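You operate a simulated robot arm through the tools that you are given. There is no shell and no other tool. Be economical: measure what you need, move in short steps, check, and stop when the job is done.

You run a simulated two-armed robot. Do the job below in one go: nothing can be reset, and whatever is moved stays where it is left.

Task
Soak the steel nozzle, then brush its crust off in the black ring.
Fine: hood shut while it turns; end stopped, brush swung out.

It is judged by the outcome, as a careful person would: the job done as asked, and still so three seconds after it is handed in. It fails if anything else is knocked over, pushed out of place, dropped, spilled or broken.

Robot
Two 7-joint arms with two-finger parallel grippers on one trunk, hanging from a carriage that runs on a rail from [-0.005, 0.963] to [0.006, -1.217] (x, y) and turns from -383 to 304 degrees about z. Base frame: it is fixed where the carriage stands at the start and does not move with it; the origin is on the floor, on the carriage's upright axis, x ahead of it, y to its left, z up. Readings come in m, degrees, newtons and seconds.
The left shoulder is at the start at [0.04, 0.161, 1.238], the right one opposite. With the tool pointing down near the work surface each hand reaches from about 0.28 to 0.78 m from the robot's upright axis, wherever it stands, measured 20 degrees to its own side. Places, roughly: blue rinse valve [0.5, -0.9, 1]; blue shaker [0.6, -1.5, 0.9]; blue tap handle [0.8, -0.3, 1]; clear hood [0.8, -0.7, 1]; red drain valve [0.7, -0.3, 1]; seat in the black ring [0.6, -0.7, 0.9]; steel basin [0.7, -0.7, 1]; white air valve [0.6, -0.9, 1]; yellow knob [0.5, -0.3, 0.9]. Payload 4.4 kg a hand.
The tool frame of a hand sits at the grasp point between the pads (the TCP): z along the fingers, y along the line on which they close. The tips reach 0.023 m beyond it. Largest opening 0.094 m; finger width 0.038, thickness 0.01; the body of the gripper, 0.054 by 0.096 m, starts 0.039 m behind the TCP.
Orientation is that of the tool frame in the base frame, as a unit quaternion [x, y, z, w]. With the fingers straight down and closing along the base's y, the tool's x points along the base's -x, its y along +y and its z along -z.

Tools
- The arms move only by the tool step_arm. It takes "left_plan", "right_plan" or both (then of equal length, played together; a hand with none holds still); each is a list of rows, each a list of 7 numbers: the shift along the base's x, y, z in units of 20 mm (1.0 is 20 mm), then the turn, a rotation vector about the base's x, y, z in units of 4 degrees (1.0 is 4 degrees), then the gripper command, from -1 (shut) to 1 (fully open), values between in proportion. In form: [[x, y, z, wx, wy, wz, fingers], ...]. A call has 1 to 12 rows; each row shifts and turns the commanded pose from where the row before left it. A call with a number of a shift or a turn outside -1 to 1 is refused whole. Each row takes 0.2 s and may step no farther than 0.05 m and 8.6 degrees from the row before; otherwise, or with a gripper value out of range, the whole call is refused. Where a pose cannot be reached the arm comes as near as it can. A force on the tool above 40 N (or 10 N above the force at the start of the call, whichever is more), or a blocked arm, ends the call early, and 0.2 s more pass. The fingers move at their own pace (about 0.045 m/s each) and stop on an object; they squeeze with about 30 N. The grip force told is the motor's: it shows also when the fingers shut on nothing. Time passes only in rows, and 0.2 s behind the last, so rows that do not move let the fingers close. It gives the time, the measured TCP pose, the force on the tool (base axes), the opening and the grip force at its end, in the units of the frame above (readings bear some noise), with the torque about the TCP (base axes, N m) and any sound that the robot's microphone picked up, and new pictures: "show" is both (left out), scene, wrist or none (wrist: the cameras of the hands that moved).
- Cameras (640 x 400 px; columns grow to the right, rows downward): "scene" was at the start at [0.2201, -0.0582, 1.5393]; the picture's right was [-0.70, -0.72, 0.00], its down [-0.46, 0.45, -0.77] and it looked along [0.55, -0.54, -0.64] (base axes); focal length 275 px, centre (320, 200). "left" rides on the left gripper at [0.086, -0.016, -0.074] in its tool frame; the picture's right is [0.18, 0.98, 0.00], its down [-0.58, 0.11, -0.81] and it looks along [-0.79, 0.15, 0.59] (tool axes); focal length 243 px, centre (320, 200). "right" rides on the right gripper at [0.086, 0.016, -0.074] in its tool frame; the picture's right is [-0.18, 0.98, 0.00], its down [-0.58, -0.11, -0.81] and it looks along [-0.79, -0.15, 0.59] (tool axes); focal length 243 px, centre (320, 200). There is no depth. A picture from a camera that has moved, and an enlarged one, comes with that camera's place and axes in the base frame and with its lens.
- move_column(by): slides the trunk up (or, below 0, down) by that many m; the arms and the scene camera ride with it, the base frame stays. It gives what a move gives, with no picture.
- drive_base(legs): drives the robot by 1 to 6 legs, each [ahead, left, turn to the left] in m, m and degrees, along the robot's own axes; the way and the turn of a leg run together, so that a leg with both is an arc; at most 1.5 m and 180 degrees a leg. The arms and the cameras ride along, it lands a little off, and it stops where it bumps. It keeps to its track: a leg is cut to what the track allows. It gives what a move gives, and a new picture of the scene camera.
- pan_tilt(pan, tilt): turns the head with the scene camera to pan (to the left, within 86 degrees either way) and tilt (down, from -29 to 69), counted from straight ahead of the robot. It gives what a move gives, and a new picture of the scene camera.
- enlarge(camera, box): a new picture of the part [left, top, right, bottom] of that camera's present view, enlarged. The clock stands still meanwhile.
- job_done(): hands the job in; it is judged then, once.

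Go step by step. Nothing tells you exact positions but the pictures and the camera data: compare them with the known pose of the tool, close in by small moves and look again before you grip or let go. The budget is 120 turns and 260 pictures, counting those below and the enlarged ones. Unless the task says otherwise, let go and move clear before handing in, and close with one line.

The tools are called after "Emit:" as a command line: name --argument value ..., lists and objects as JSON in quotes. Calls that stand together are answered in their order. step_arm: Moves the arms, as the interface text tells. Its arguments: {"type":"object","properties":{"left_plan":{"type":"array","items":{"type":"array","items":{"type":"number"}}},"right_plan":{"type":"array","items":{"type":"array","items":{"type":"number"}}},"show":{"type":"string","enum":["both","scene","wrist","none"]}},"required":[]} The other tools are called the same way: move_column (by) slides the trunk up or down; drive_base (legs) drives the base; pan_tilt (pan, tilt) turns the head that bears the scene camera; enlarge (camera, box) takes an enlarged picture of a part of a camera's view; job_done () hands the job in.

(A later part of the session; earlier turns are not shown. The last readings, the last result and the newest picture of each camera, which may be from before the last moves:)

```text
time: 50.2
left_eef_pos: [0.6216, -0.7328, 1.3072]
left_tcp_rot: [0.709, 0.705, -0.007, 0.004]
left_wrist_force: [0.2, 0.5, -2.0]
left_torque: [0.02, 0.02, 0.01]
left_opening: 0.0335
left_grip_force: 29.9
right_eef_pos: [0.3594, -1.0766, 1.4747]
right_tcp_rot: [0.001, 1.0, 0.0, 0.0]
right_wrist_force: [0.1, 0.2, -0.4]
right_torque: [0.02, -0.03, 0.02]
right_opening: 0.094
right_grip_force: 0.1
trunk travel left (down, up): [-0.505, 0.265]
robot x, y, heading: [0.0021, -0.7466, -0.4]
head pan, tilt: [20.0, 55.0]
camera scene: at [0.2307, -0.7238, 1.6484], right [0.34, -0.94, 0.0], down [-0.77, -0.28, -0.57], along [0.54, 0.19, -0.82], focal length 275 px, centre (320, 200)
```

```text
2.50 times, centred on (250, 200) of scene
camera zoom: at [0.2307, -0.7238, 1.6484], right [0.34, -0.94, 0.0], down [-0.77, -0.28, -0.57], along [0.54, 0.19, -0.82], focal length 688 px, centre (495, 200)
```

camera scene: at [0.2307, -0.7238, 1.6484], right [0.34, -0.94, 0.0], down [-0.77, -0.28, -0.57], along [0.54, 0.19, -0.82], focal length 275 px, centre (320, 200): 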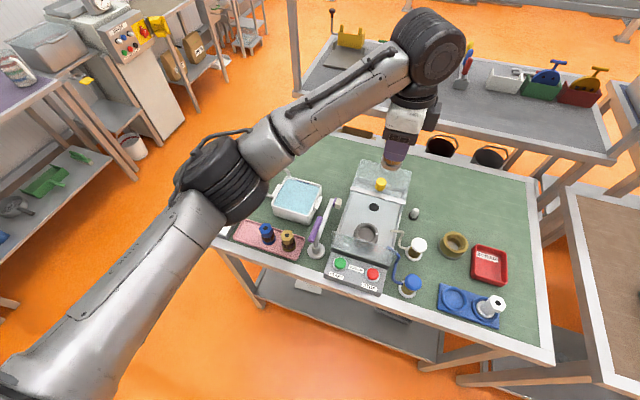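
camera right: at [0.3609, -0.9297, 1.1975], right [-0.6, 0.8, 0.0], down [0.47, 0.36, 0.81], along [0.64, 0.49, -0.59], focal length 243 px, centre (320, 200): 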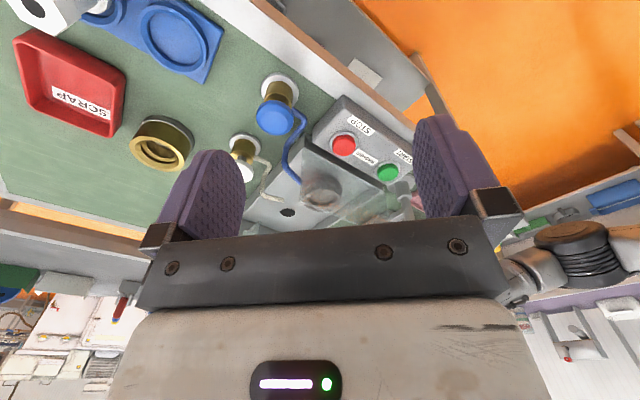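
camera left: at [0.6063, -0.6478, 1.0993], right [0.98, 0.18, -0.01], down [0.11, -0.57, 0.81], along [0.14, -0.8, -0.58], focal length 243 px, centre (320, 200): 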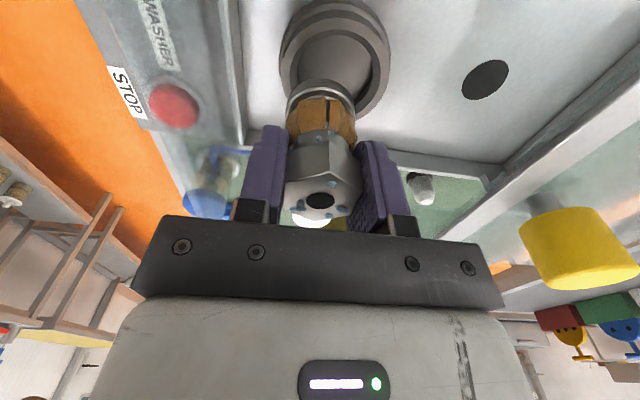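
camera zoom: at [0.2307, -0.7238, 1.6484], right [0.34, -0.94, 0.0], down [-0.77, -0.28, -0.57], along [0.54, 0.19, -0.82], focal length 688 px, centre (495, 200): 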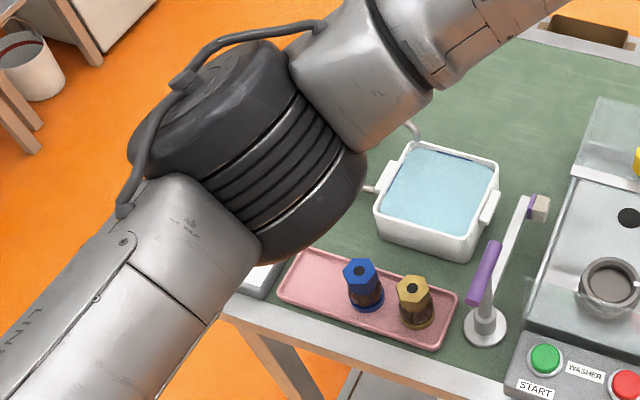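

Emit:
step_arm --left_plan '[[0.3, 0.35, -1, 0, 0, 0, -1], [0, 0, -1, 0, 0, 0, -1], [0, 0, -1, 0, 0, 0, -1], [0, 0, -1, 0, 0, 0, -1], [0, 0, -1, 0, 0, 0, -1], [0, 0, -1, 0, 0, 0, -1], [0, 0, -1, 0, 0, 0, -1], [0, 0, -1, 0, 0, 0, -1], [0, 0, -1, 0, 0, 0, -1], [0, 0, -1, 0, 0, 0, -1], [0, 0, -1, 0, 0, 0, -1], [0, 0, -1, 0, 0, 0, -1]]'

Emit:
enlarge --camera "scene" --box '[150, 120, 350, 280]'

Emit:
enlarge --camera "left" --box '[220, 0, 420, 160]'

```text
time: 52.8
left_eef_pos: [0.6255, -0.7233, 1.0665]
left_tcp_rot: [0.709, 0.705, -0.008, 0.003]
left_wrist_force: [-0.4, 0.4, -2.0]
left_torque: [0.0, 0.0, 0.0]
left_opening: 0.0334
left_grip_force: 30.5
right_eef_pos: [0.3589, -1.0756, 1.4739]
right_tcp_rot: [0.002, 1.0, 0.0, -0.001]
right_wrist_force: [-0.2, 0.8, -0.2]
right_torque: [0.01, -0.01, 0.01]
right_opening: 0.0939
right_grip_force: 0.0
trunk travel left (down, up): [-0.505, 0.265]
robot x, y, heading: [0.0028, -0.7467, -0.3]
head pan, tilt: [20.0, 55.0]
camera scene: at [0.2306, -0.7239, 1.6483], right [0.34, -0.94, 0.0], down [-0.77, -0.28, -0.57], along [0.54, 0.19, -0.82], focal length 275 px, centre (320, 200)
camera left: at [0.6098, -0.6357, 1.1394], right [0.98, 0.18, -0.01], down [0.11, -0.57, 0.81], along [0.14, -0.8, -0.58], focal length 243 px, centre (320, 200)
```

scene: 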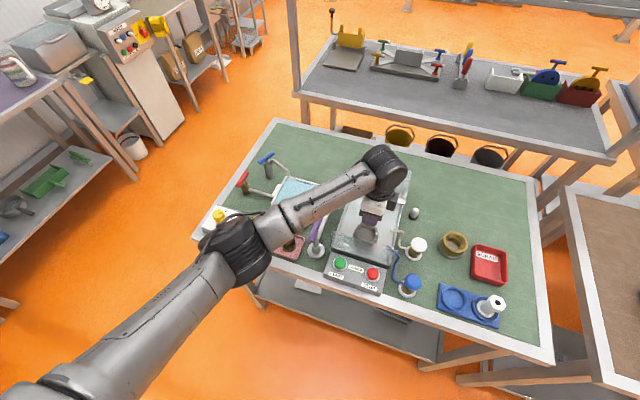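
left: 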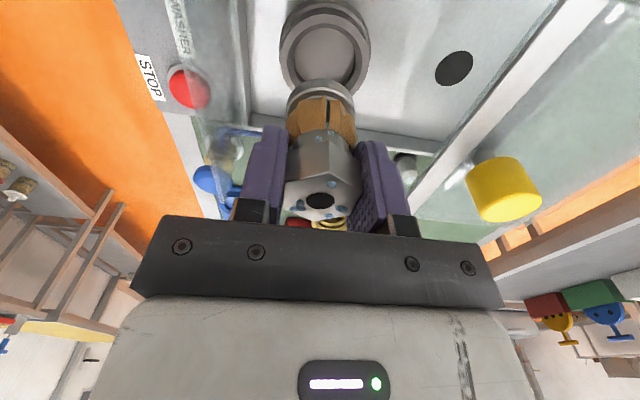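

```text
2.50 times, centred on (250, 200) of scene
camera zoom: at [0.2306, -0.7239, 1.6483], right [0.34, -0.94, 0.0], down [-0.77, -0.28, -0.57], along [0.54, 0.19, -0.82], focal length 688 px, centre (495, 200)
```

zoom: 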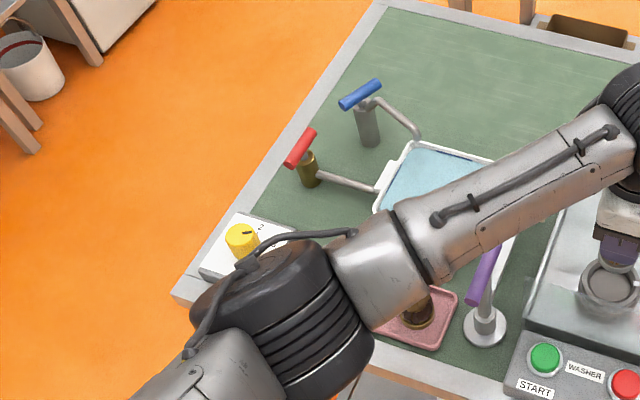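

```text
2.50 times, centred on (320, 80) of left
camera zoom: at [0.6098, -0.6357, 1.1394], right [0.98, 0.18, -0.01], down [0.11, -0.57, 0.81], along [0.14, -0.8, -0.58], focal length 606 px, centre (320, 500)
```

zoom: 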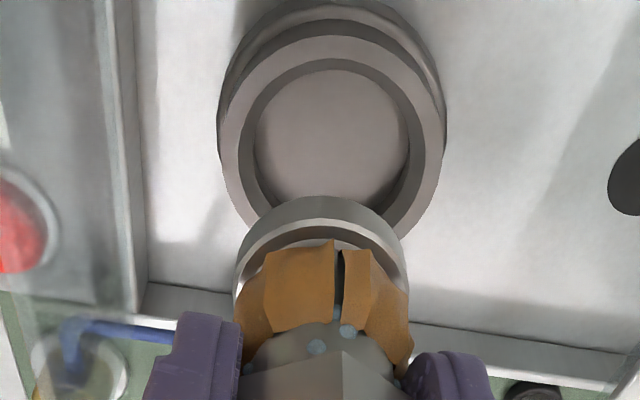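

Emit:
step_arm --left_plan '[[0.1, 0, -1, 0, 0, 0, -1], [0, 0, -1, 0, 0, 0, -1], [0, 0, -0.8, 0, 0, 0, -1], [0, 0, -0.4, 0, 0, 0, -1], [0, 0, -0.3, 0, 0, 0, -1]]'

Emit:
enlarge --camera "left" --box '[220, 0, 420, 160]'

```text
time: 54.0
left_eef_pos: [0.6292, -0.7242, 0.9964]
left_tcp_rot: [0.709, 0.705, -0.007, 0.004]
left_wrist_force: [-0.6, -0.4, -2.0]
left_torque: [0.01, 0.01, -0.01]
left_opening: 0.0336
left_grip_force: 30.2
right_eef_pos: [0.359, -1.0765, 1.4738]
right_tcp_rot: [0.002, 1.0, 0.0, 0.001]
right_wrist_force: [0.2, 0.2, -0.6]
right_torque: [0.02, 0.02, -0.03]
right_opening: 0.0939
right_grip_force: 0.0
trunk travel left (down, up): [-0.505, 0.265]
robot x, y, heading: [0.0034, -0.7471, -0.1]
head pan, tilt: [20.0, 55.0]
camera scene: at [0.2307, -0.7239, 1.6484], right [0.34, -0.94, 0.0], down [-0.77, -0.28, -0.57], along [0.54, 0.19, -0.82], focal length 275 px, centre (320, 200)
camera left: at [0.6143, -0.6377, 1.071], right [0.98, 0.18, -0.01], down [0.11, -0.57, 0.81], along [0.14, -0.8, -0.58], focal length 243 px, centre (320, 200)
```

scene: 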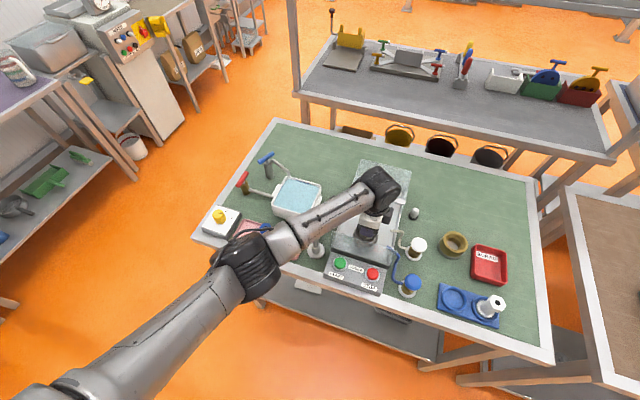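
left: 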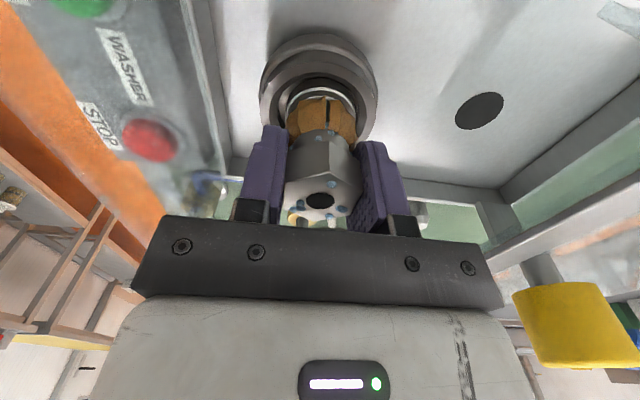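

```text
2.50 times, centred on (320, 80) of left
camera zoom: at [0.6143, -0.6377, 1.071], right [0.98, 0.18, -0.01], down [0.11, -0.57, 0.81], along [0.14, -0.8, -0.58], focal length 606 px, centre (320, 500)
```

zoom: 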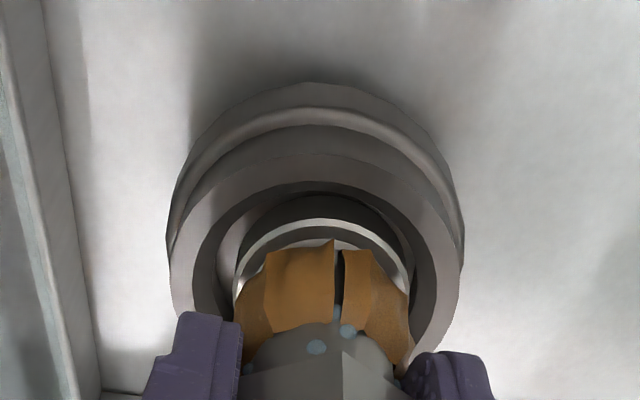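

Emit:
step_arm --left_plan '[[-0.08, -0.08, -0.25, 0, 0, 0, -1], [0, 0, -0.25, 0, 0, 0, -1], [0, 0, -0.25, 0, 0, 0, -1], [0, 0, 0, 0, 0, 0, -1]]'

Emit:
enlarge --camera "left" --box '[220, 0, 420, 160]'

```text
time: 54.7
left_eef_pos: [0.6311, -0.7278, 0.9935]
left_tcp_rot: [0.71, 0.704, -0.007, 0.006]
left_wrist_force: [-4.8, 3.7, 12.6]
left_torque: [0.28, 0.19, 0.03]
left_opening: 0.0332
left_grip_force: 30.0
right_eef_pos: [0.3597, -1.0766, 1.4739]
right_tcp_rot: [0.002, 1.0, -0.001, -0.001]
right_wrist_force: [-0.2, -0.7, -0.2]
right_torque: [-0.02, -0.01, -0.01]
right_opening: 0.0938
right_grip_force: 0.0
trunk travel left (down, up): [-0.505, 0.265]
robot x, y, heading: [0.0068, -0.7508, -0.2]
head pan, tilt: [20.0, 55.0]
stopped in row 3 (left hand): the force on the tool passed its limit at 48 N (the readings are from after the stop); the commanded pose is now the measured one
camera scene: at [0.2308, -0.7233, 1.6484], right [0.34, -0.94, 0.0], down [-0.77, -0.28, -0.57], along [0.54, 0.19, -0.82], focal length 275 px, centre (320, 200)
camera left: at [0.615, -0.6399, 1.068], right [0.98, 0.18, 0.0], down [0.1, -0.57, 0.82], along [0.14, -0.8, -0.58], focal length 243 px, centre (320, 200)
```

scene: 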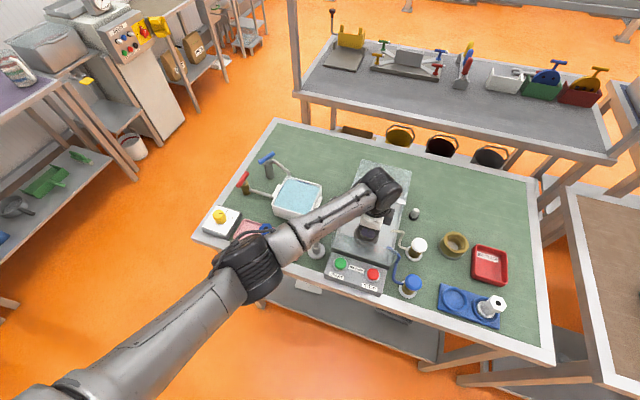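
left: 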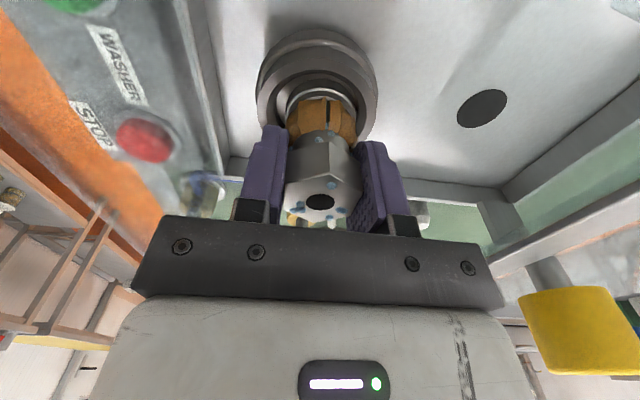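

```text
2.50 times, centred on (320, 80) of left
camera zoom: at [0.615, -0.6399, 1.068], right [0.98, 0.18, 0.0], down [0.1, -0.57, 0.82], along [0.14, -0.8, -0.58], focal length 606 px, centre (320, 500)
```

zoom: 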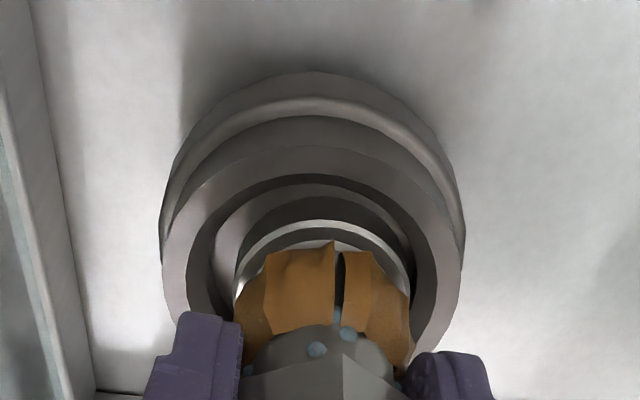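

Emit:
step_arm --left_plan '[[-0.2, 0, 0.3, 0, 0, 0, -1], [0, -0.05, 0, 0, 0, 0, -1], [0, 0, -0.15, 0, 0, 0, -1], [0, 0, -0.15, 0, 0, 0, -1], [0, 0, -0.1, 0, 0, 0, -1]]'

Emit:
enlarge --camera "left" --box '[240, 0, 400, 120]'

Emit:
enlarge --camera "scene" --box '[320, 170, 430, 280]'

```text
time: 55.9
left_eef_pos: [0.629, -0.7289, 0.9944]
left_tcp_rot: [0.709, 0.705, -0.006, 0.008]
left_wrist_force: [-10.3, 7.4, 25.3]
left_torque: [0.44, 0.15, 0.07]
left_opening: 0.0333
left_grip_force: 30.0
right_eef_pos: [0.3594, -1.0751, 1.4742]
right_tcp_rot: [0.002, 1.0, 0.0, 0.0]
right_wrist_force: [-0.9, -0.4, 0.1]
right_torque: [-0.03, 0.01, -0.02]
right_opening: 0.0938
right_grip_force: 0.2
trunk travel left (down, up): [-0.505, 0.265]
robot x, y, heading: [0.0041, -0.7515, -0.2]
head pan, tilt: [20.0, 55.0]
camera scene: at [0.231, -0.7229, 1.649], right [0.34, -0.94, 0.0], down [-0.77, -0.28, -0.57], along [0.54, 0.2, -0.82], focal length 275 px, centre (320, 200)
camera left: at [0.6114, -0.6409, 1.0678], right [0.98, 0.18, 0.0], down [0.1, -0.57, 0.82], along [0.14, -0.8, -0.58], focal length 243 px, centre (320, 200)
```

scene: 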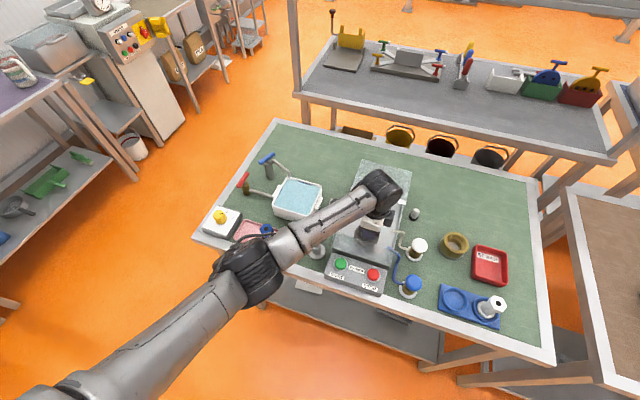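
left: 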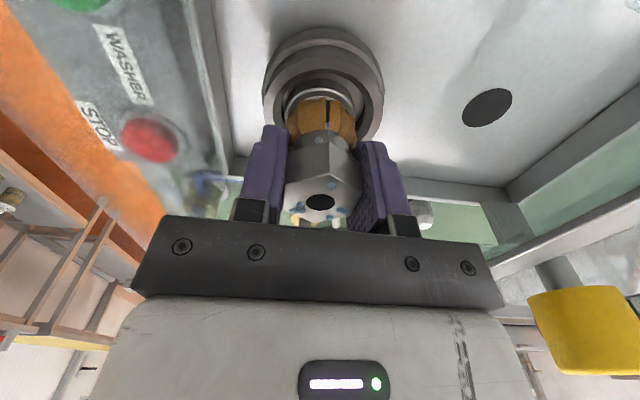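

```text
3.33 times, centred on (320, 60) of left
camera zoom: at [0.6114, -0.6409, 1.0678], right [0.98, 0.18, 0.0], down [0.1, -0.57, 0.82], along [0.14, -0.8, -0.58], focal length 809 px, centre (320, 667)
```

zoom: 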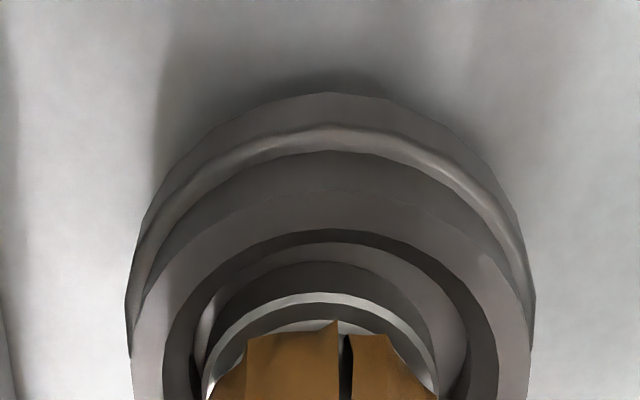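

```text
3.64 times, centred on (375, 225) of scene
camera zoom: at [0.231, -0.7229, 1.649], right [0.34, -0.94, 0.0], down [-0.77, -0.28, -0.57], along [0.54, 0.2, -0.82], focal length 1000 px, centre (120, 109)
```

zoom: 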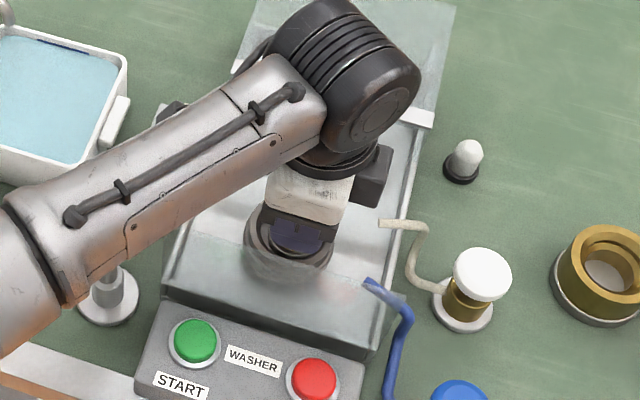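

The nozzle is inside the ring's well, resting on its floor. I'll take off the load, release it and rise.

Emit:
step_arm --left_plan '[[0.1, 0, 0.1, 0, 0, 0, -1], [0, 0, 0, 0, 0, 0, -0.6], [0, 0, 0, 0, 0, 0, -0.2], [0, 0, 0, 0, 0, 0, 0.1], [0, 0, 0, 0, 0, 0, 0.3], [0, 0, 0, 0, 0, 0, 0.3]]'

Emit:
enlarge --camera "left" --box '[220, 0, 420, 160]'

```text
time: 57.3
left_eef_pos: [0.6287, -0.7271, 0.9931]
left_tcp_rot: [0.711, 0.703, -0.007, 0.006]
left_wrist_force: [-0.8, -0.1, 0.4]
left_torque: [-0.02, 0.02, -0.02]
left_opening: 0.0612
left_grip_force: 0.1
right_eef_pos: [0.3594, -1.0762, 1.4742]
right_tcp_rot: [0.002, 1.0, 0.0, 0.0]
right_wrist_force: [-0.4, -0.4, -0.1]
right_torque: [0.0, 0.0, -0.02]
right_opening: 0.0939
right_grip_force: 0.0
trunk travel left (down, up): [-0.505, 0.265]
robot x, y, heading: [0.0025, -0.7479, -0.1]
head pan, tilt: [20.0, 55.0]
camera scene: at [0.2308, -0.7238, 1.6484], right [0.34, -0.94, 0.0], down [-0.77, -0.28, -0.57], along [0.54, 0.19, -0.82], focal length 275 px, centre (320, 200)
camera left: at [0.6116, -0.6411, 1.0668], right [0.98, 0.18, 0.0], down [0.1, -0.57, 0.82], along [0.14, -0.8, -0.58], focal length 243 px, centre (320, 200)
```

scene: 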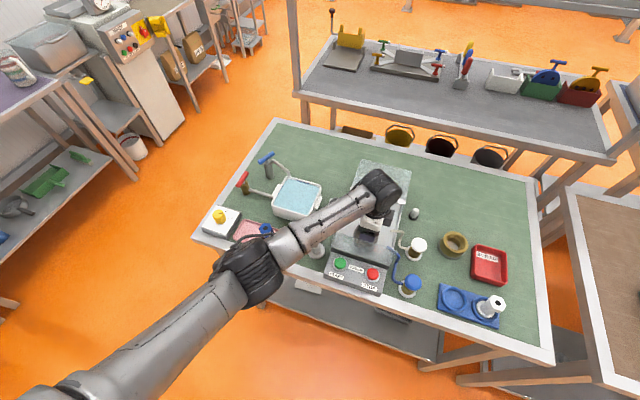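
left: 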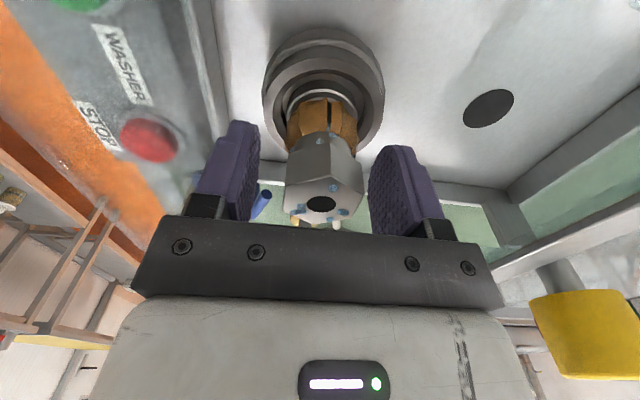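

```text
2.50 times, centred on (320, 80) of left
camera zoom: at [0.6116, -0.6411, 1.0668], right [0.98, 0.18, 0.0], down [0.1, -0.57, 0.82], along [0.14, -0.8, -0.58], focal length 606 px, centre (320, 500)
```

zoom: 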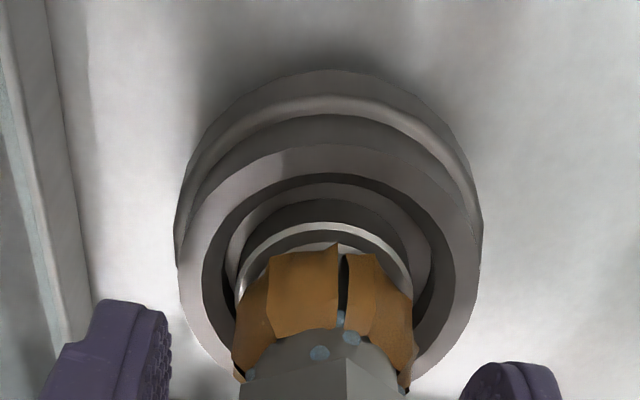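

Emit:
step_arm --left_plan '[[0, 0, 0.5, 0, 0, 0, 0.3], [0, 0, 1, 0, 0, 0, 0.3], [0, 0, 1, 0, 0, 0, 0.3], [0, 0, 1, 0, 0, 0, 0.3], [0, 0, 1, 0, 0, 0, 0.3]]'

Emit:
enlarge --camera "left" --box '[220, 0, 420, 160]'

Emit:
enlarge --camera "scene" --box '[320, 170, 430, 280]'

```text
time: 58.5
left_eef_pos: [0.6274, -0.7298, 1.0856]
left_tcp_rot: [0.71, 0.704, -0.007, 0.006]
left_wrist_force: [0.1, 0.1, -0.1]
left_torque: [-0.03, 0.01, 0.0]
left_opening: 0.0611
left_grip_force: 0.2
right_eef_pos: [0.36, -1.0759, 1.4739]
right_tcp_rot: [0.002, 1.0, 0.0, 0.0]
right_wrist_force: [-0.3, 1.0, 0.0]
right_torque: [0.01, 0.0, 0.0]
right_opening: 0.094
right_grip_force: 0.0
trunk travel left (down, up): [-0.505, 0.265]
robot x, y, heading: [0.0033, -0.7475, -0.1]
head pan, tilt: [20.0, 55.0]
camera scene: at [0.2309, -0.7238, 1.6484], right [0.34, -0.94, 0.0], down [-0.77, -0.28, -0.57], along [0.54, 0.19, -0.82], focal length 275 px, centre (320, 200)
camera left: at [0.6113, -0.6436, 1.1594], right [0.98, 0.18, 0.0], down [0.11, -0.57, 0.82], along [0.14, -0.81, -0.58], focal length 243 px, centre (320, 200)
```

scene: 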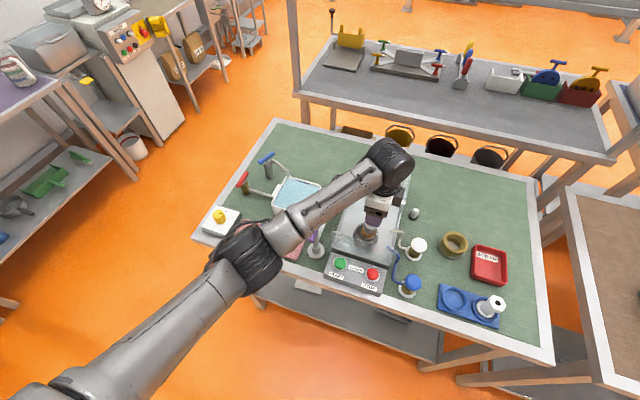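
left: 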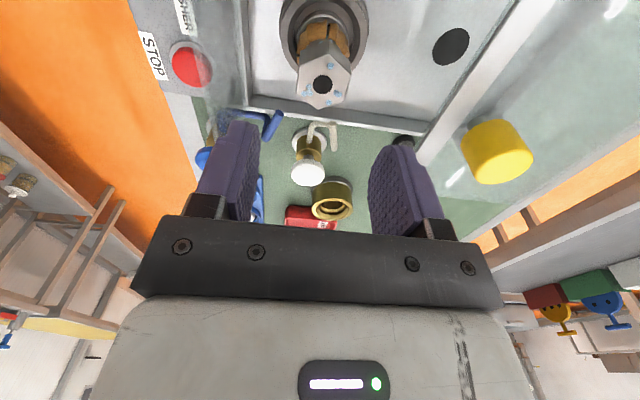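

```text
2.50 times, centred on (320, 80) of left
camera zoom: at [0.6113, -0.6436, 1.1594], right [0.98, 0.18, 0.0], down [0.11, -0.57, 0.82], along [0.14, -0.81, -0.58], focal length 606 px, centre (320, 500)
```

zoom: 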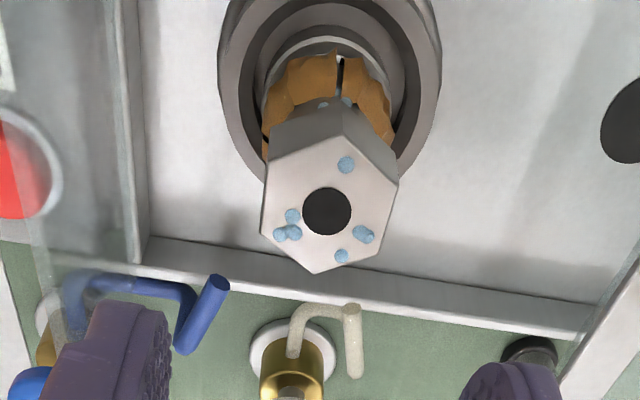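

```text
3.64 times, centred on (375, 225) of scene
camera zoom: at [0.2309, -0.7238, 1.6484], right [0.34, -0.94, 0.0], down [-0.77, -0.28, -0.57], along [0.54, 0.19, -0.82], focal length 1000 px, centre (120, 109)
```

zoom: 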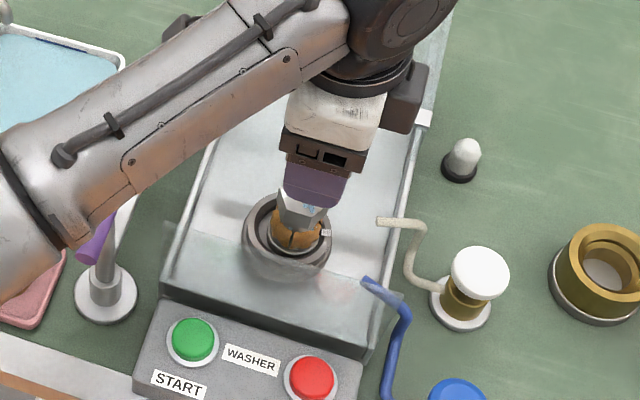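

Emit:
step_arm --left_plan '[[0, 0, 1, 0, 0, 0, 0.3], [0, 0, 1, 0, 0, 0, 0.3], [0, 0, 1, 0, 0, 1, 0.3], [0, 0.5, 1, 0, 0, 1, 0.3], [-0.5, 0.8, 0, 0, 0, 1, 0.3], [-0.5, 0.8, 0, 0, 0, 1, 0.3], [-0.5, 0.8, 0, 0, 0, 1, 0.3], [-0.5, 0.8, 0, 0, 0, 1, 0.3], [-0.5, 0.8, 0, 0, 0, 1, 0.3], [-0.5, 0.8, 0, 0, 0, 1, 0.3], [-0.5, 0.8, 0, 0, 0, 1, 0.3], [-0.5, 0.5, 0, 0, 0, 1, 0.3]]' --show "none"

Emit:
step_arm --left_plan '[[0, 0, 0, 0, 0, 1, 0.3], [0, 0, 0, 0, 0, 1, 0.3], [0, 0, 0, 0, 0, 1, 0.3], [0, 0, 0, 0, 0, 1, 0.3], [0, 0, 0, 0, 0, 1, 0.3], [0, 0, 0, 0, 0, 1, 0.3], [0, 0, 0, 0, 0, 1, 0.3], [0, 0, 0, 0, 0, 1, 0.3], [0, 0, 0, 0, 0, 1, 0.3], [0, 0, 0, 0, 0, 1, 0.3], [0, 0, 0, 0, 0, 1, 0.3], [0, 0, 0, 0, 0, 1, 0.3]]'

Emit:
enlarge --camera "scene" --box '[260, 160, 430, 290]'

Emit:
enlarge --camera "left" --box '[140, 0, 420, 200]'

```text
time: 61.1
left_eef_pos: [0.546, -0.597, 1.1629]
left_tcp_rot: [0.426, 0.905, -0.004, 0.008]
left_wrist_force: [-0.1, -1.2, -0.3]
left_torque: [0.0, -0.01, 0.0]
left_opening: 0.0611
left_grip_force: 0.1
right_eef_pos: [0.3589, -1.0755, 1.4745]
right_tcp_rot: [0.001, 1.0, 0.0, 0.0]
right_wrist_force: [0.8, -1.1, 0.8]
right_torque: [0.01, 0.01, 0.01]
right_opening: 0.0943
right_grip_force: 0.0
trunk travel left (down, up): [-0.505, 0.265]
robot x, y, heading: [0.0037, -0.7476, -0.3]
head pan, tilt: [20.0, 55.0]
```

```text
time: 63.7
left_eef_pos: [0.5481, -0.5959, 1.163]
left_tcp_rot: [0.021, 1.0, 0.0, 0.01]
left_wrist_force: [0.0, -0.1, -0.5]
left_torque: [0.0, -0.04, 0.01]
left_opening: 0.061
left_grip_force: 0.1
right_eef_pos: [0.3598, -1.0762, 1.4738]
right_tcp_rot: [0.002, 1.0, 0.0, 0.0]
right_wrist_force: [0.4, 0.4, -0.6]
right_torque: [-0.01, 0.01, 0.01]
right_opening: 0.0939
right_grip_force: 0.1
trunk travel left (down, up): [-0.505, 0.265]
robot x, y, heading: [0.0028, -0.7495, -0.2]
head pan, tilt: [20.0, 55.0]
camera scene: at [0.2308, -0.7237, 1.6484], right [0.34, -0.94, 0.0], down [-0.77, -0.28, -0.57], along [0.54, 0.19, -0.82], focal length 275 px, centre (320, 200)
camera left: at [0.459, -0.6094, 1.2369], right [-0.14, 0.99, 0.0], down [0.57, 0.09, 0.82], along [0.81, 0.11, -0.58], focal length 243 px, centre (320, 200)
```

scene: 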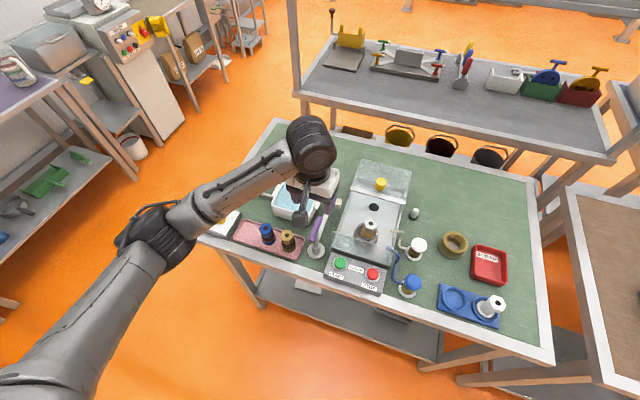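
left: 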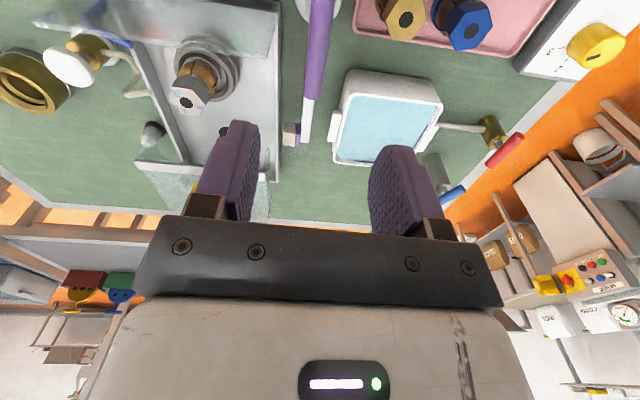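

```text
3.08 times, centred on (345, 225) of scene
camera zoom: at [0.2308, -0.7237, 1.6484], right [0.34, -0.94, 0.0], down [-0.77, -0.28, -0.57], along [0.54, 0.19, -0.82], focal length 846 px, centre (243, 123)
```

zoom: 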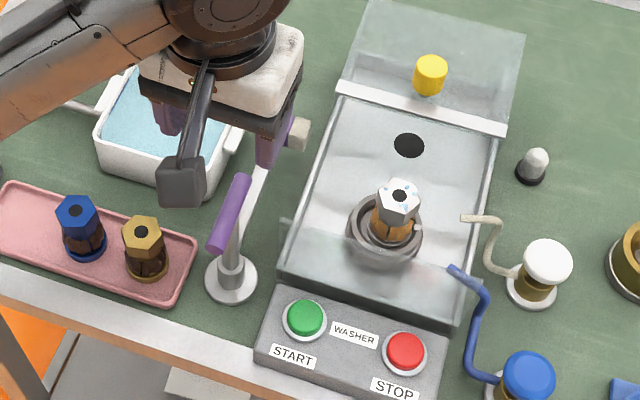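

```text
2.00 times, centred on (280, 100) of left
camera zoom: at [0.459, -0.6094, 1.2369], right [-0.14, 0.99, 0.0], down [0.57, 0.09, 0.82], along [0.81, 0.11, -0.58], focal length 485 px, centre (400, 400)
```

zoom: 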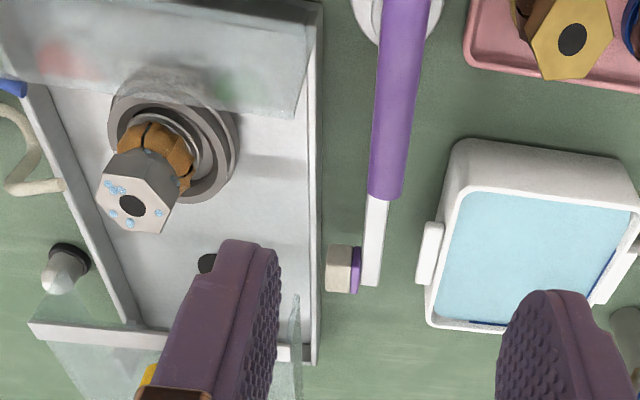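

Emit:
enlarge --camera "left" --box '[165, 30, 265, 120]'

Emit:
enlarge --camera "scene" --box '[345, 205, 400, 250]'

```text
4.44 times, centred on (215, 75) of left
camera zoom: at [0.459, -0.6094, 1.2369], right [-0.14, 0.99, 0.0], down [0.57, 0.09, 0.82], along [0.81, 0.11, -0.58], focal length 1078 px, centre (787, 756)
```

zoom: 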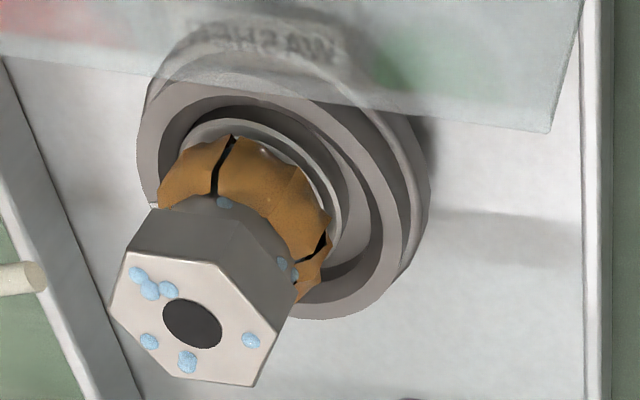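

```text
8.89 times, centred on (372, 228) of scene
camera zoom: at [0.2308, -0.7237, 1.6484], right [0.34, -0.94, 0.0], down [-0.77, -0.28, -0.57], along [0.54, 0.19, -0.82], focal length 2445 px, centre (-147, -44)
```

zoom: 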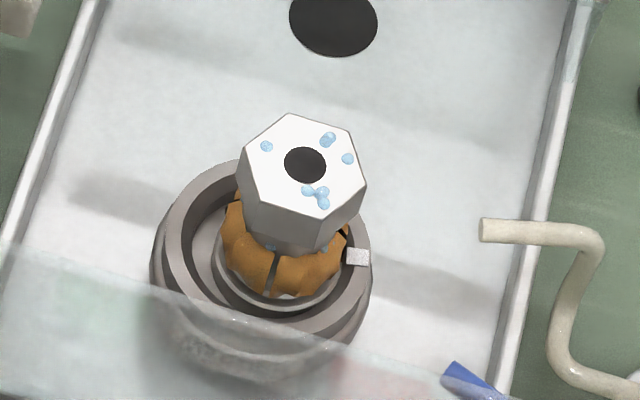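

The nozzle sits upright but off-centre toward -y by several mm. I'll go back, regrip it and shift it to the middle of the ring.

Emit:
step_arm --left_plan '[[0, 0, 0, 0, 0, -1, 0.3], [0, 0, 0, 0, 0, -1, 0.3], [0, 0, 0, 0, 0, -1, 0.3], [0, 0, 0, 0, 0, -1, 0.3], [0, 0, 0, 0, 0, -1, 0.3], [0, 0, 0, 0, 0, -1, 0.3], [0, 0, 0, 0, 0, -1, 0.3], [0, 0, 0, 0, 0, -1, 0.3], [0, 0, 0, 0, 0, -1, 0.3], [0, 0, 0, 0, 0, -1, 0.3], [0, 0, 0, 0, 0, -1, 0.3], [0, 0, 0, 0, 0, -1, 0.3]]' --show "none"

Emit:
step_arm --left_plan '[[0.5, -0.8, 0, 0, 0, -1, 0.3], [0.5, -0.8, 0, 0, 0, -1, 0.3], [0.5, -0.8, 0, 0, 0, -1, 0.3], [0.5, -0.8, 0, 0, 0, -1, 0.3], [0.5, -0.8, 0, 0, 0, -1, 0.3], [0.5, -0.8, 0, 0, 0, -1, 0.3], [0.5, -0.8, 0, 0, 0, -1, 0.3], [0.5, -0.8, 0, 0, 0, -1, 0.3], [0, -0.2, -1, 0, 0, -1, 0.3], [0, 0, -1, 0, 0, -1, 0.3], [0, 0, -1, 0, 0, 0, 0.3], [0, 0, -1, 0, 0, 0, 0.3]]'

Emit:
enlarge --camera "left" --box '[220, 0, 420, 160]'

```text
time: 66.3
left_eef_pos: [0.5492, -0.5979, 1.164]
left_tcp_rot: [0.426, 0.905, -0.005, 0.009]
left_wrist_force: [0.0, 0.0, -0.3]
left_torque: [0.03, 0.0, -0.01]
left_opening: 0.0614
left_grip_force: 0.1
right_eef_pos: [0.3597, -1.0778, 1.474]
right_tcp_rot: [0.003, 1.0, -0.001, 0.0]
right_wrist_force: [-0.3, 1.1, -0.6]
right_torque: [0.01, 0.01, 0.01]
right_opening: 0.0942
right_grip_force: 0.1
trunk travel left (down, up): [-0.505, 0.265]
robot x, y, heading: [0.0037, -0.7482, -0.2]
head pan, tilt: [20.0, 55.0]
```

```text
time: 68.9
left_eef_pos: [0.627, -0.7293, 1.0854]
left_tcp_rot: [0.71, 0.704, -0.007, 0.007]
left_wrist_force: [-0.3, 0.0, 0.1]
left_torque: [-0.01, 0.0, 0.03]
left_opening: 0.0611
left_grip_force: 0.1
right_eef_pos: [0.3593, -1.076, 1.4745]
right_tcp_rot: [0.002, 1.0, 0.0, -0.001]
right_wrist_force: [0.1, 0.4, 0.9]
right_torque: [-0.04, -0.01, 0.0]
right_opening: 0.094
right_grip_force: 0.1
trunk travel left (down, up): [-0.505, 0.265]
robot x, y, heading: [0.0032, -0.7492, -0.2]
head pan, tilt: [20.0, 55.0]
camera scene: at [0.2307, -0.7238, 1.6484], right [0.34, -0.94, 0.0], down [-0.77, -0.28, -0.57], along [0.54, 0.19, -0.82], focal length 275 px, centre (320, 200)
camera left: at [0.6107, -0.642, 1.158], right [0.98, 0.18, 0.0], down [0.1, -0.57, 0.82], along [0.14, -0.81, -0.58], focal length 243 px, centre (320, 200)
```

scene: 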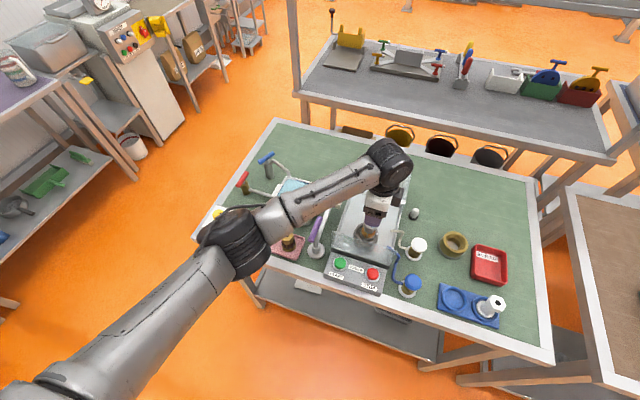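
left: 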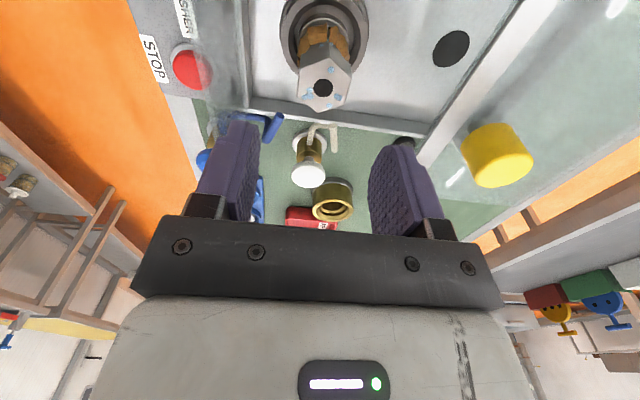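

```text
2.50 times, centred on (320, 80) of left
camera zoom: at [0.6107, -0.642, 1.158], right [0.98, 0.18, 0.0], down [0.1, -0.57, 0.82], along [0.14, -0.81, -0.58], focal length 606 px, centre (320, 500)
```

zoom: 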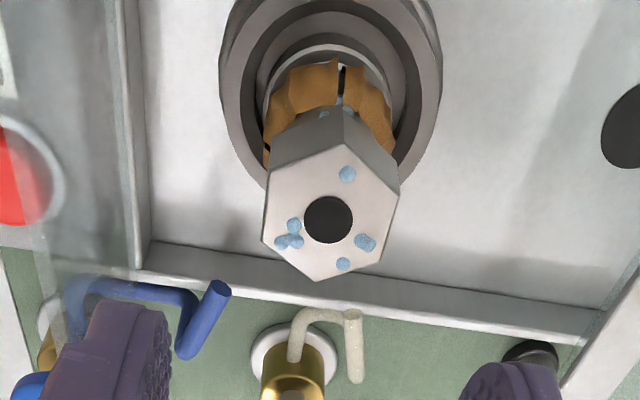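

Emit:
step_arm --left_plan '[[0, 0, -1, 0, 0, 0, 0.3], [0, 0, -1, 0, 0, 0, 0.3], [0, 0, -1, 0, 0, 0, 0.3], [0, 0, -1, 0, 0, 0, 0.3], [0, 0, -0.4, 0, 0, 0, 0.3], [0, 0, 0, 0, 0, 0, -1], [0, 0, 0, 0, 0, 0, -1], [0, 0, 0, 0, 0, 0, -1], [0, 0, 0, 0, 0, 0, -1]]' --show "none"

Emit:
step_arm --left_plan '[[0, 0, 0.2, 0, 0, 0, -1], [0, 0.15, 0, 0, 0, 0, -1], [0, 0.13, 0, 0, 0, 0, -1], [0, 0, 0, 0, 0, 0, -1], [0, 0, -0.1, 0, 0, 0, -1], [0, 0, -0.1, 0, 0, 0, -1], [0, 0, 0, 0, 0, 0, -1]]'

Emit:
enlarge --camera "left" --box '[220, 0, 420, 160]'

```text
time: 70.9
left_eef_pos: [0.6283, -0.7287, 0.9951]
left_tcp_rot: [0.71, 0.704, -0.007, 0.006]
left_wrist_force: [-0.4, 0.2, 0.8]
left_torque: [-0.03, 0.0, 0.01]
left_opening: 0.0334
left_grip_force: 29.7
right_eef_pos: [0.3598, -1.076, 1.4729]
right_tcp_rot: [0.002, 1.0, 0.0, 0.0]
right_wrist_force: [-0.5, 0.4, -0.1]
right_torque: [0.02, -0.02, 0.0]
right_opening: 0.094
right_grip_force: 0.0
trunk travel left (down, up): [-0.505, 0.265]
robot x, y, heading: [0.0028, -0.7517, 0.0]
head pan, tilt: [20.0, 55.0]
```

```text
time: 72.5
left_eef_pos: [0.6285, -0.7244, 0.995]
left_tcp_rot: [0.71, 0.705, -0.007, 0.007]
left_wrist_force: [-0.5, 0.7, 1.0]
left_torque: [-0.02, 0.02, 0.01]
left_opening: 0.0337
left_grip_force: 30.4
right_eef_pos: [0.3594, -1.0749, 1.4742]
right_tcp_rot: [0.002, 1.0, 0.001, -0.001]
right_wrist_force: [0.3, 0.4, -0.3]
right_torque: [0.0, -0.02, 0.01]
right_opening: 0.0937
right_grip_force: 0.1
trunk travel left (down, up): [-0.505, 0.265]
robot x, y, heading: [0.0021, -0.7512, -0.3]
head pan, tilt: [20.0, 55.0]
camera scene: at [0.2308, -0.7237, 1.6484], right [0.34, -0.94, 0.0], down [-0.77, -0.28, -0.57], along [0.54, 0.19, -0.82], focal length 275 px, centre (320, 200)
camera left: at [0.6125, -0.6369, 1.0686], right [0.98, 0.18, 0.0], down [0.1, -0.57, 0.82], along [0.14, -0.8, -0.58], focal length 243 px, centre (320, 200)
```

scene: 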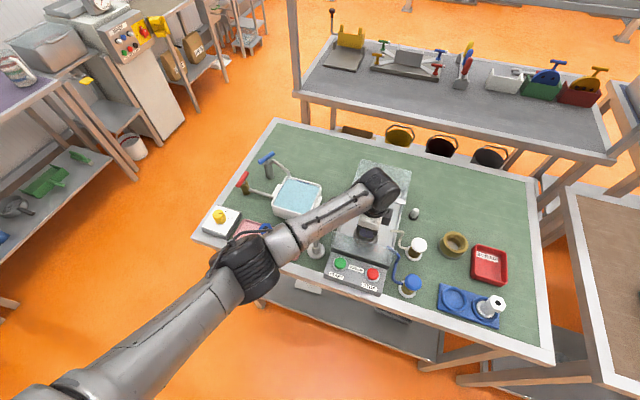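
left: 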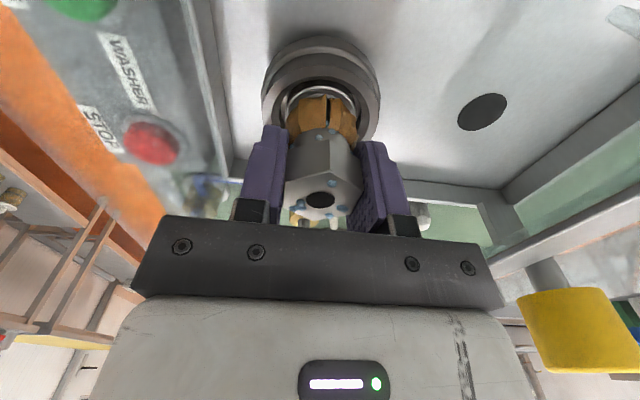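

```text
2.50 times, centred on (320, 80) of left
camera zoom: at [0.6125, -0.6369, 1.0686], right [0.98, 0.18, 0.0], down [0.1, -0.57, 0.82], along [0.14, -0.8, -0.58], focal length 606 px, centre (320, 500)
```

zoom: 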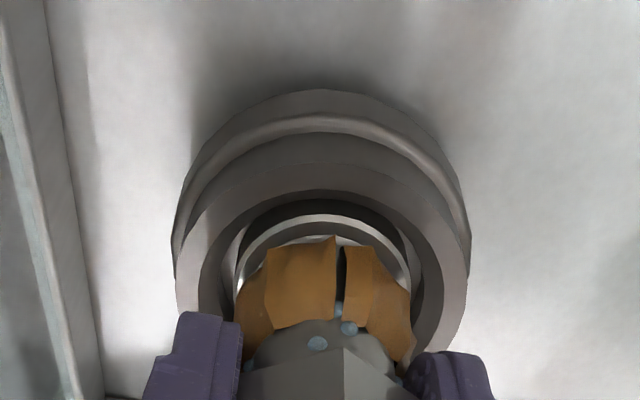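

Emit:
step_arm --left_plan '[[0, 0, 0, 0, 0, 0, -0.5], [0, 0, 0, 0, 0, 0, -0.1], [0, 0, 0, 0, 0, 0, 0.3], [0, 0, 0, 0, 0, 0, 0.3], [0, 0, 1, 0, 0, 0, 0.3], [0, 0, 1, 0, 0, 0, 0.3], [0, 0, 1, 0, 0, 0, 0.3], [0, 0, 1, 0, 0, 0, 0.3], [0, 0, 1, 0, 0, 0, 0.3], [0, 0, 1, 0, 0, 0, 0.3], [0, 0, 1, 0, 0, 0, 0.3], [0, 0, 1, 0, 0, 1, 0.3]]' --show "none"

Emit:
step_arm --left_plan '[[-0.5, 0.8, 0.4, 0, 0, 1, 0.3], [-0.5, 0.8, 0, 0, 0, 1, 0.3], [-0.5, 0.8, 0, 0, 0, 1, 0.3], [-0.5, 0.8, 0, 0, 0, 1, 0.3], [-0.5, 0.8, 0, 0, 0, 1, 0.3], [-0.5, 0.8, 0, 0, 0, 1, 0.3], [-0.5, 0.8, 0, 0, 0, 1, 0.3], [-0.5, 0.8, 0, 0, 0, 1, 0.3], [0, 0, 0, 0, 0, 1, 0.3], [0, 0, 0, 0, 0, 1, 0.3], [0, 0, 0, 0, 0, 1, 0.3], [0, 0, 0, 0, 0, 1, 0.3]]' --show "none"

Emit:
step_arm --left_plan '[[0, 0, 0, 0, 0, 1, 0.3], [0, 0, 0, 0, 0, 1, 0.3], [0, 0, 0, 0, 0, 1, 0.3], [0, 0, 0, 0, 0, 1, 0.3], [0, 0, 0, 0, 0, 1, 0.3], [0, 0, 0, 0, 0, 1, 0.3], [0, 0, 0, 0, 0, 1, 0.3], [0, 0, 0, 0, 0, 1, 0.3], [0, 0, 0, 0, 0, 1, 0.3], [0, 0, 0, 0, 0, 0, 0.3]]'

Emit:
enlarge --camera "scene" --box '[345, 205, 400, 250]'

Emit:
enlarge --camera "left" --box '[165, 0, 405, 170]'

```text
time: 75.1
left_eef_pos: [0.6288, -0.7232, 1.1547]
left_tcp_rot: [0.685, 0.728, -0.006, 0.006]
left_wrist_force: [-0.8, -0.9, -0.4]
left_torque: [0.0, -0.03, -0.01]
left_opening: 0.0612
left_grip_force: 0.0
right_eef_pos: [0.3598, -1.0758, 1.4741]
right_tcp_rot: [0.002, 1.0, 0.0, 0.0]
right_wrist_force: [0.4, -0.8, 0.2]
right_torque: [-0.02, -0.02, 0.01]
right_opening: 0.0942
right_grip_force: 0.1
trunk travel left (down, up): [-0.505, 0.265]
robot x, y, heading: [0.0038, -0.7491, -0.2]
head pan, tilt: [20.0, 55.0]
```

```text
time: 77.7
left_eef_pos: [0.5494, -0.596, 1.1623]
left_tcp_rot: [0.329, 0.944, -0.004, 0.009]
left_wrist_force: [0.2, 0.9, -0.6]
left_torque: [-0.03, -0.03, 0.0]
left_opening: 0.0611
left_grip_force: 0.0
right_eef_pos: [0.3604, -1.0765, 1.4738]
right_tcp_rot: [0.002, 1.0, 0.0, 0.0]
right_wrist_force: [-0.3, 0.0, 0.6]
right_torque: [0.01, 0.05, 0.01]
right_opening: 0.0938
right_grip_force: 0.1
trunk travel left (down, up): [-0.505, 0.265]
robot x, y, heading: [0.0083, -0.7476, -0.1]
head pan, tilt: [20.0, 55.0]
```

```text
time: 79.9
left_eef_pos: [0.5487, -0.5965, 1.1621]
left_tcp_rot: [0.021, 1.0, -0.001, 0.01]
left_wrist_force: [-0.5, 0.0, 0.6]
left_torque: [0.0, 0.0, -0.01]
left_opening: 0.061
left_grip_force: 0.1
right_eef_pos: [0.359, -1.0755, 1.4745]
right_tcp_rot: [0.002, 1.0, 0.0, 0.0]
right_wrist_force: [0.7, 0.3, 0.5]
right_torque: [0.02, 0.01, 0.0]
right_opening: 0.0939
right_grip_force: 0.1
trunk travel left (down, up): [-0.505, 0.265]
robot x, y, heading: [0.0029, -0.7464, -0.2]
head pan, tilt: [20.0, 55.0]
camera scene: at [0.2308, -0.7237, 1.6484], right [0.34, -0.94, 0.0], down [-0.77, -0.28, -0.57], along [0.54, 0.19, -0.82], focal length 275 px, centre (320, 200)
camera left: at [0.459, -0.6089, 1.2357], right [-0.14, 0.99, 0.0], down [0.57, 0.09, 0.82], along [0.81, 0.11, -0.58], focal length 243 px, centre (320, 200)
```

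scene: 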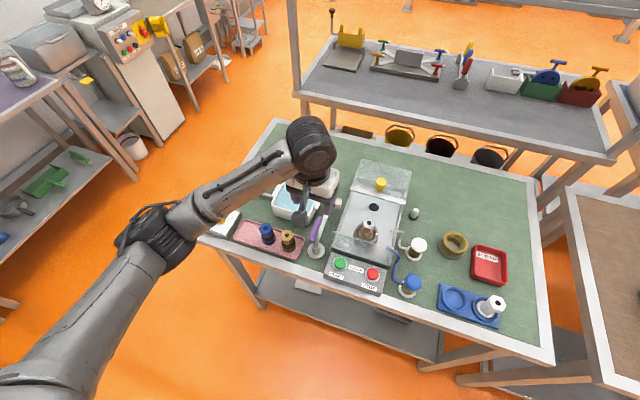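
left: 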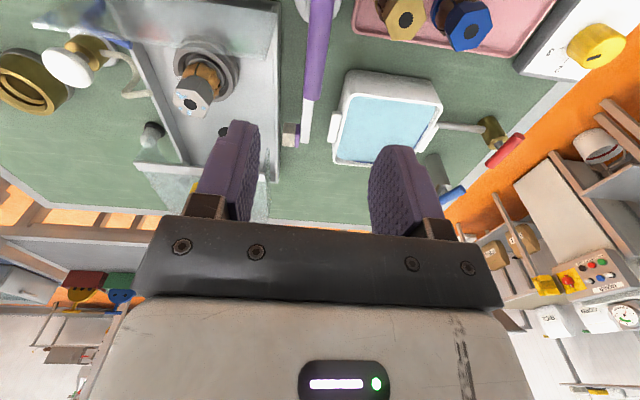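

```text
8.89 times, centred on (372, 228) of scene
camera zoom: at [0.2308, -0.7237, 1.6484], right [0.34, -0.94, 0.0], down [-0.77, -0.28, -0.57], along [0.54, 0.19, -0.82], focal length 2445 px, centre (-147, -44)
```

zoom: 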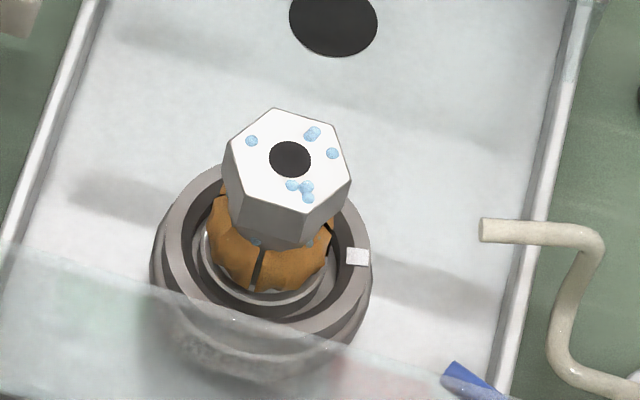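

```text
2.35 times, centred on (285, 85) of left
camera zoom: at [0.459, -0.6089, 1.2357], right [-0.14, 0.99, 0.0], down [0.57, 0.09, 0.82], along [0.81, 0.11, -0.58], focal length 571 px, centre (402, 471)
```

zoom: 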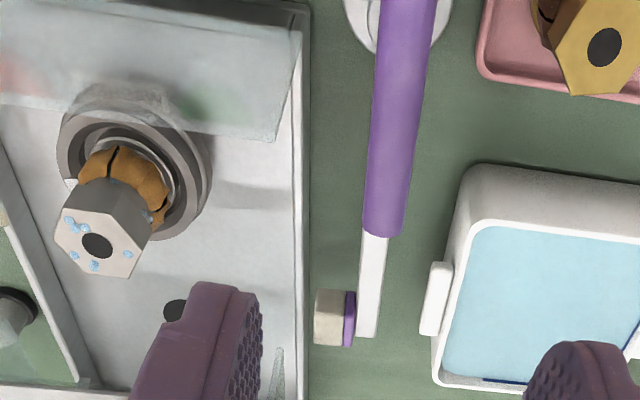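

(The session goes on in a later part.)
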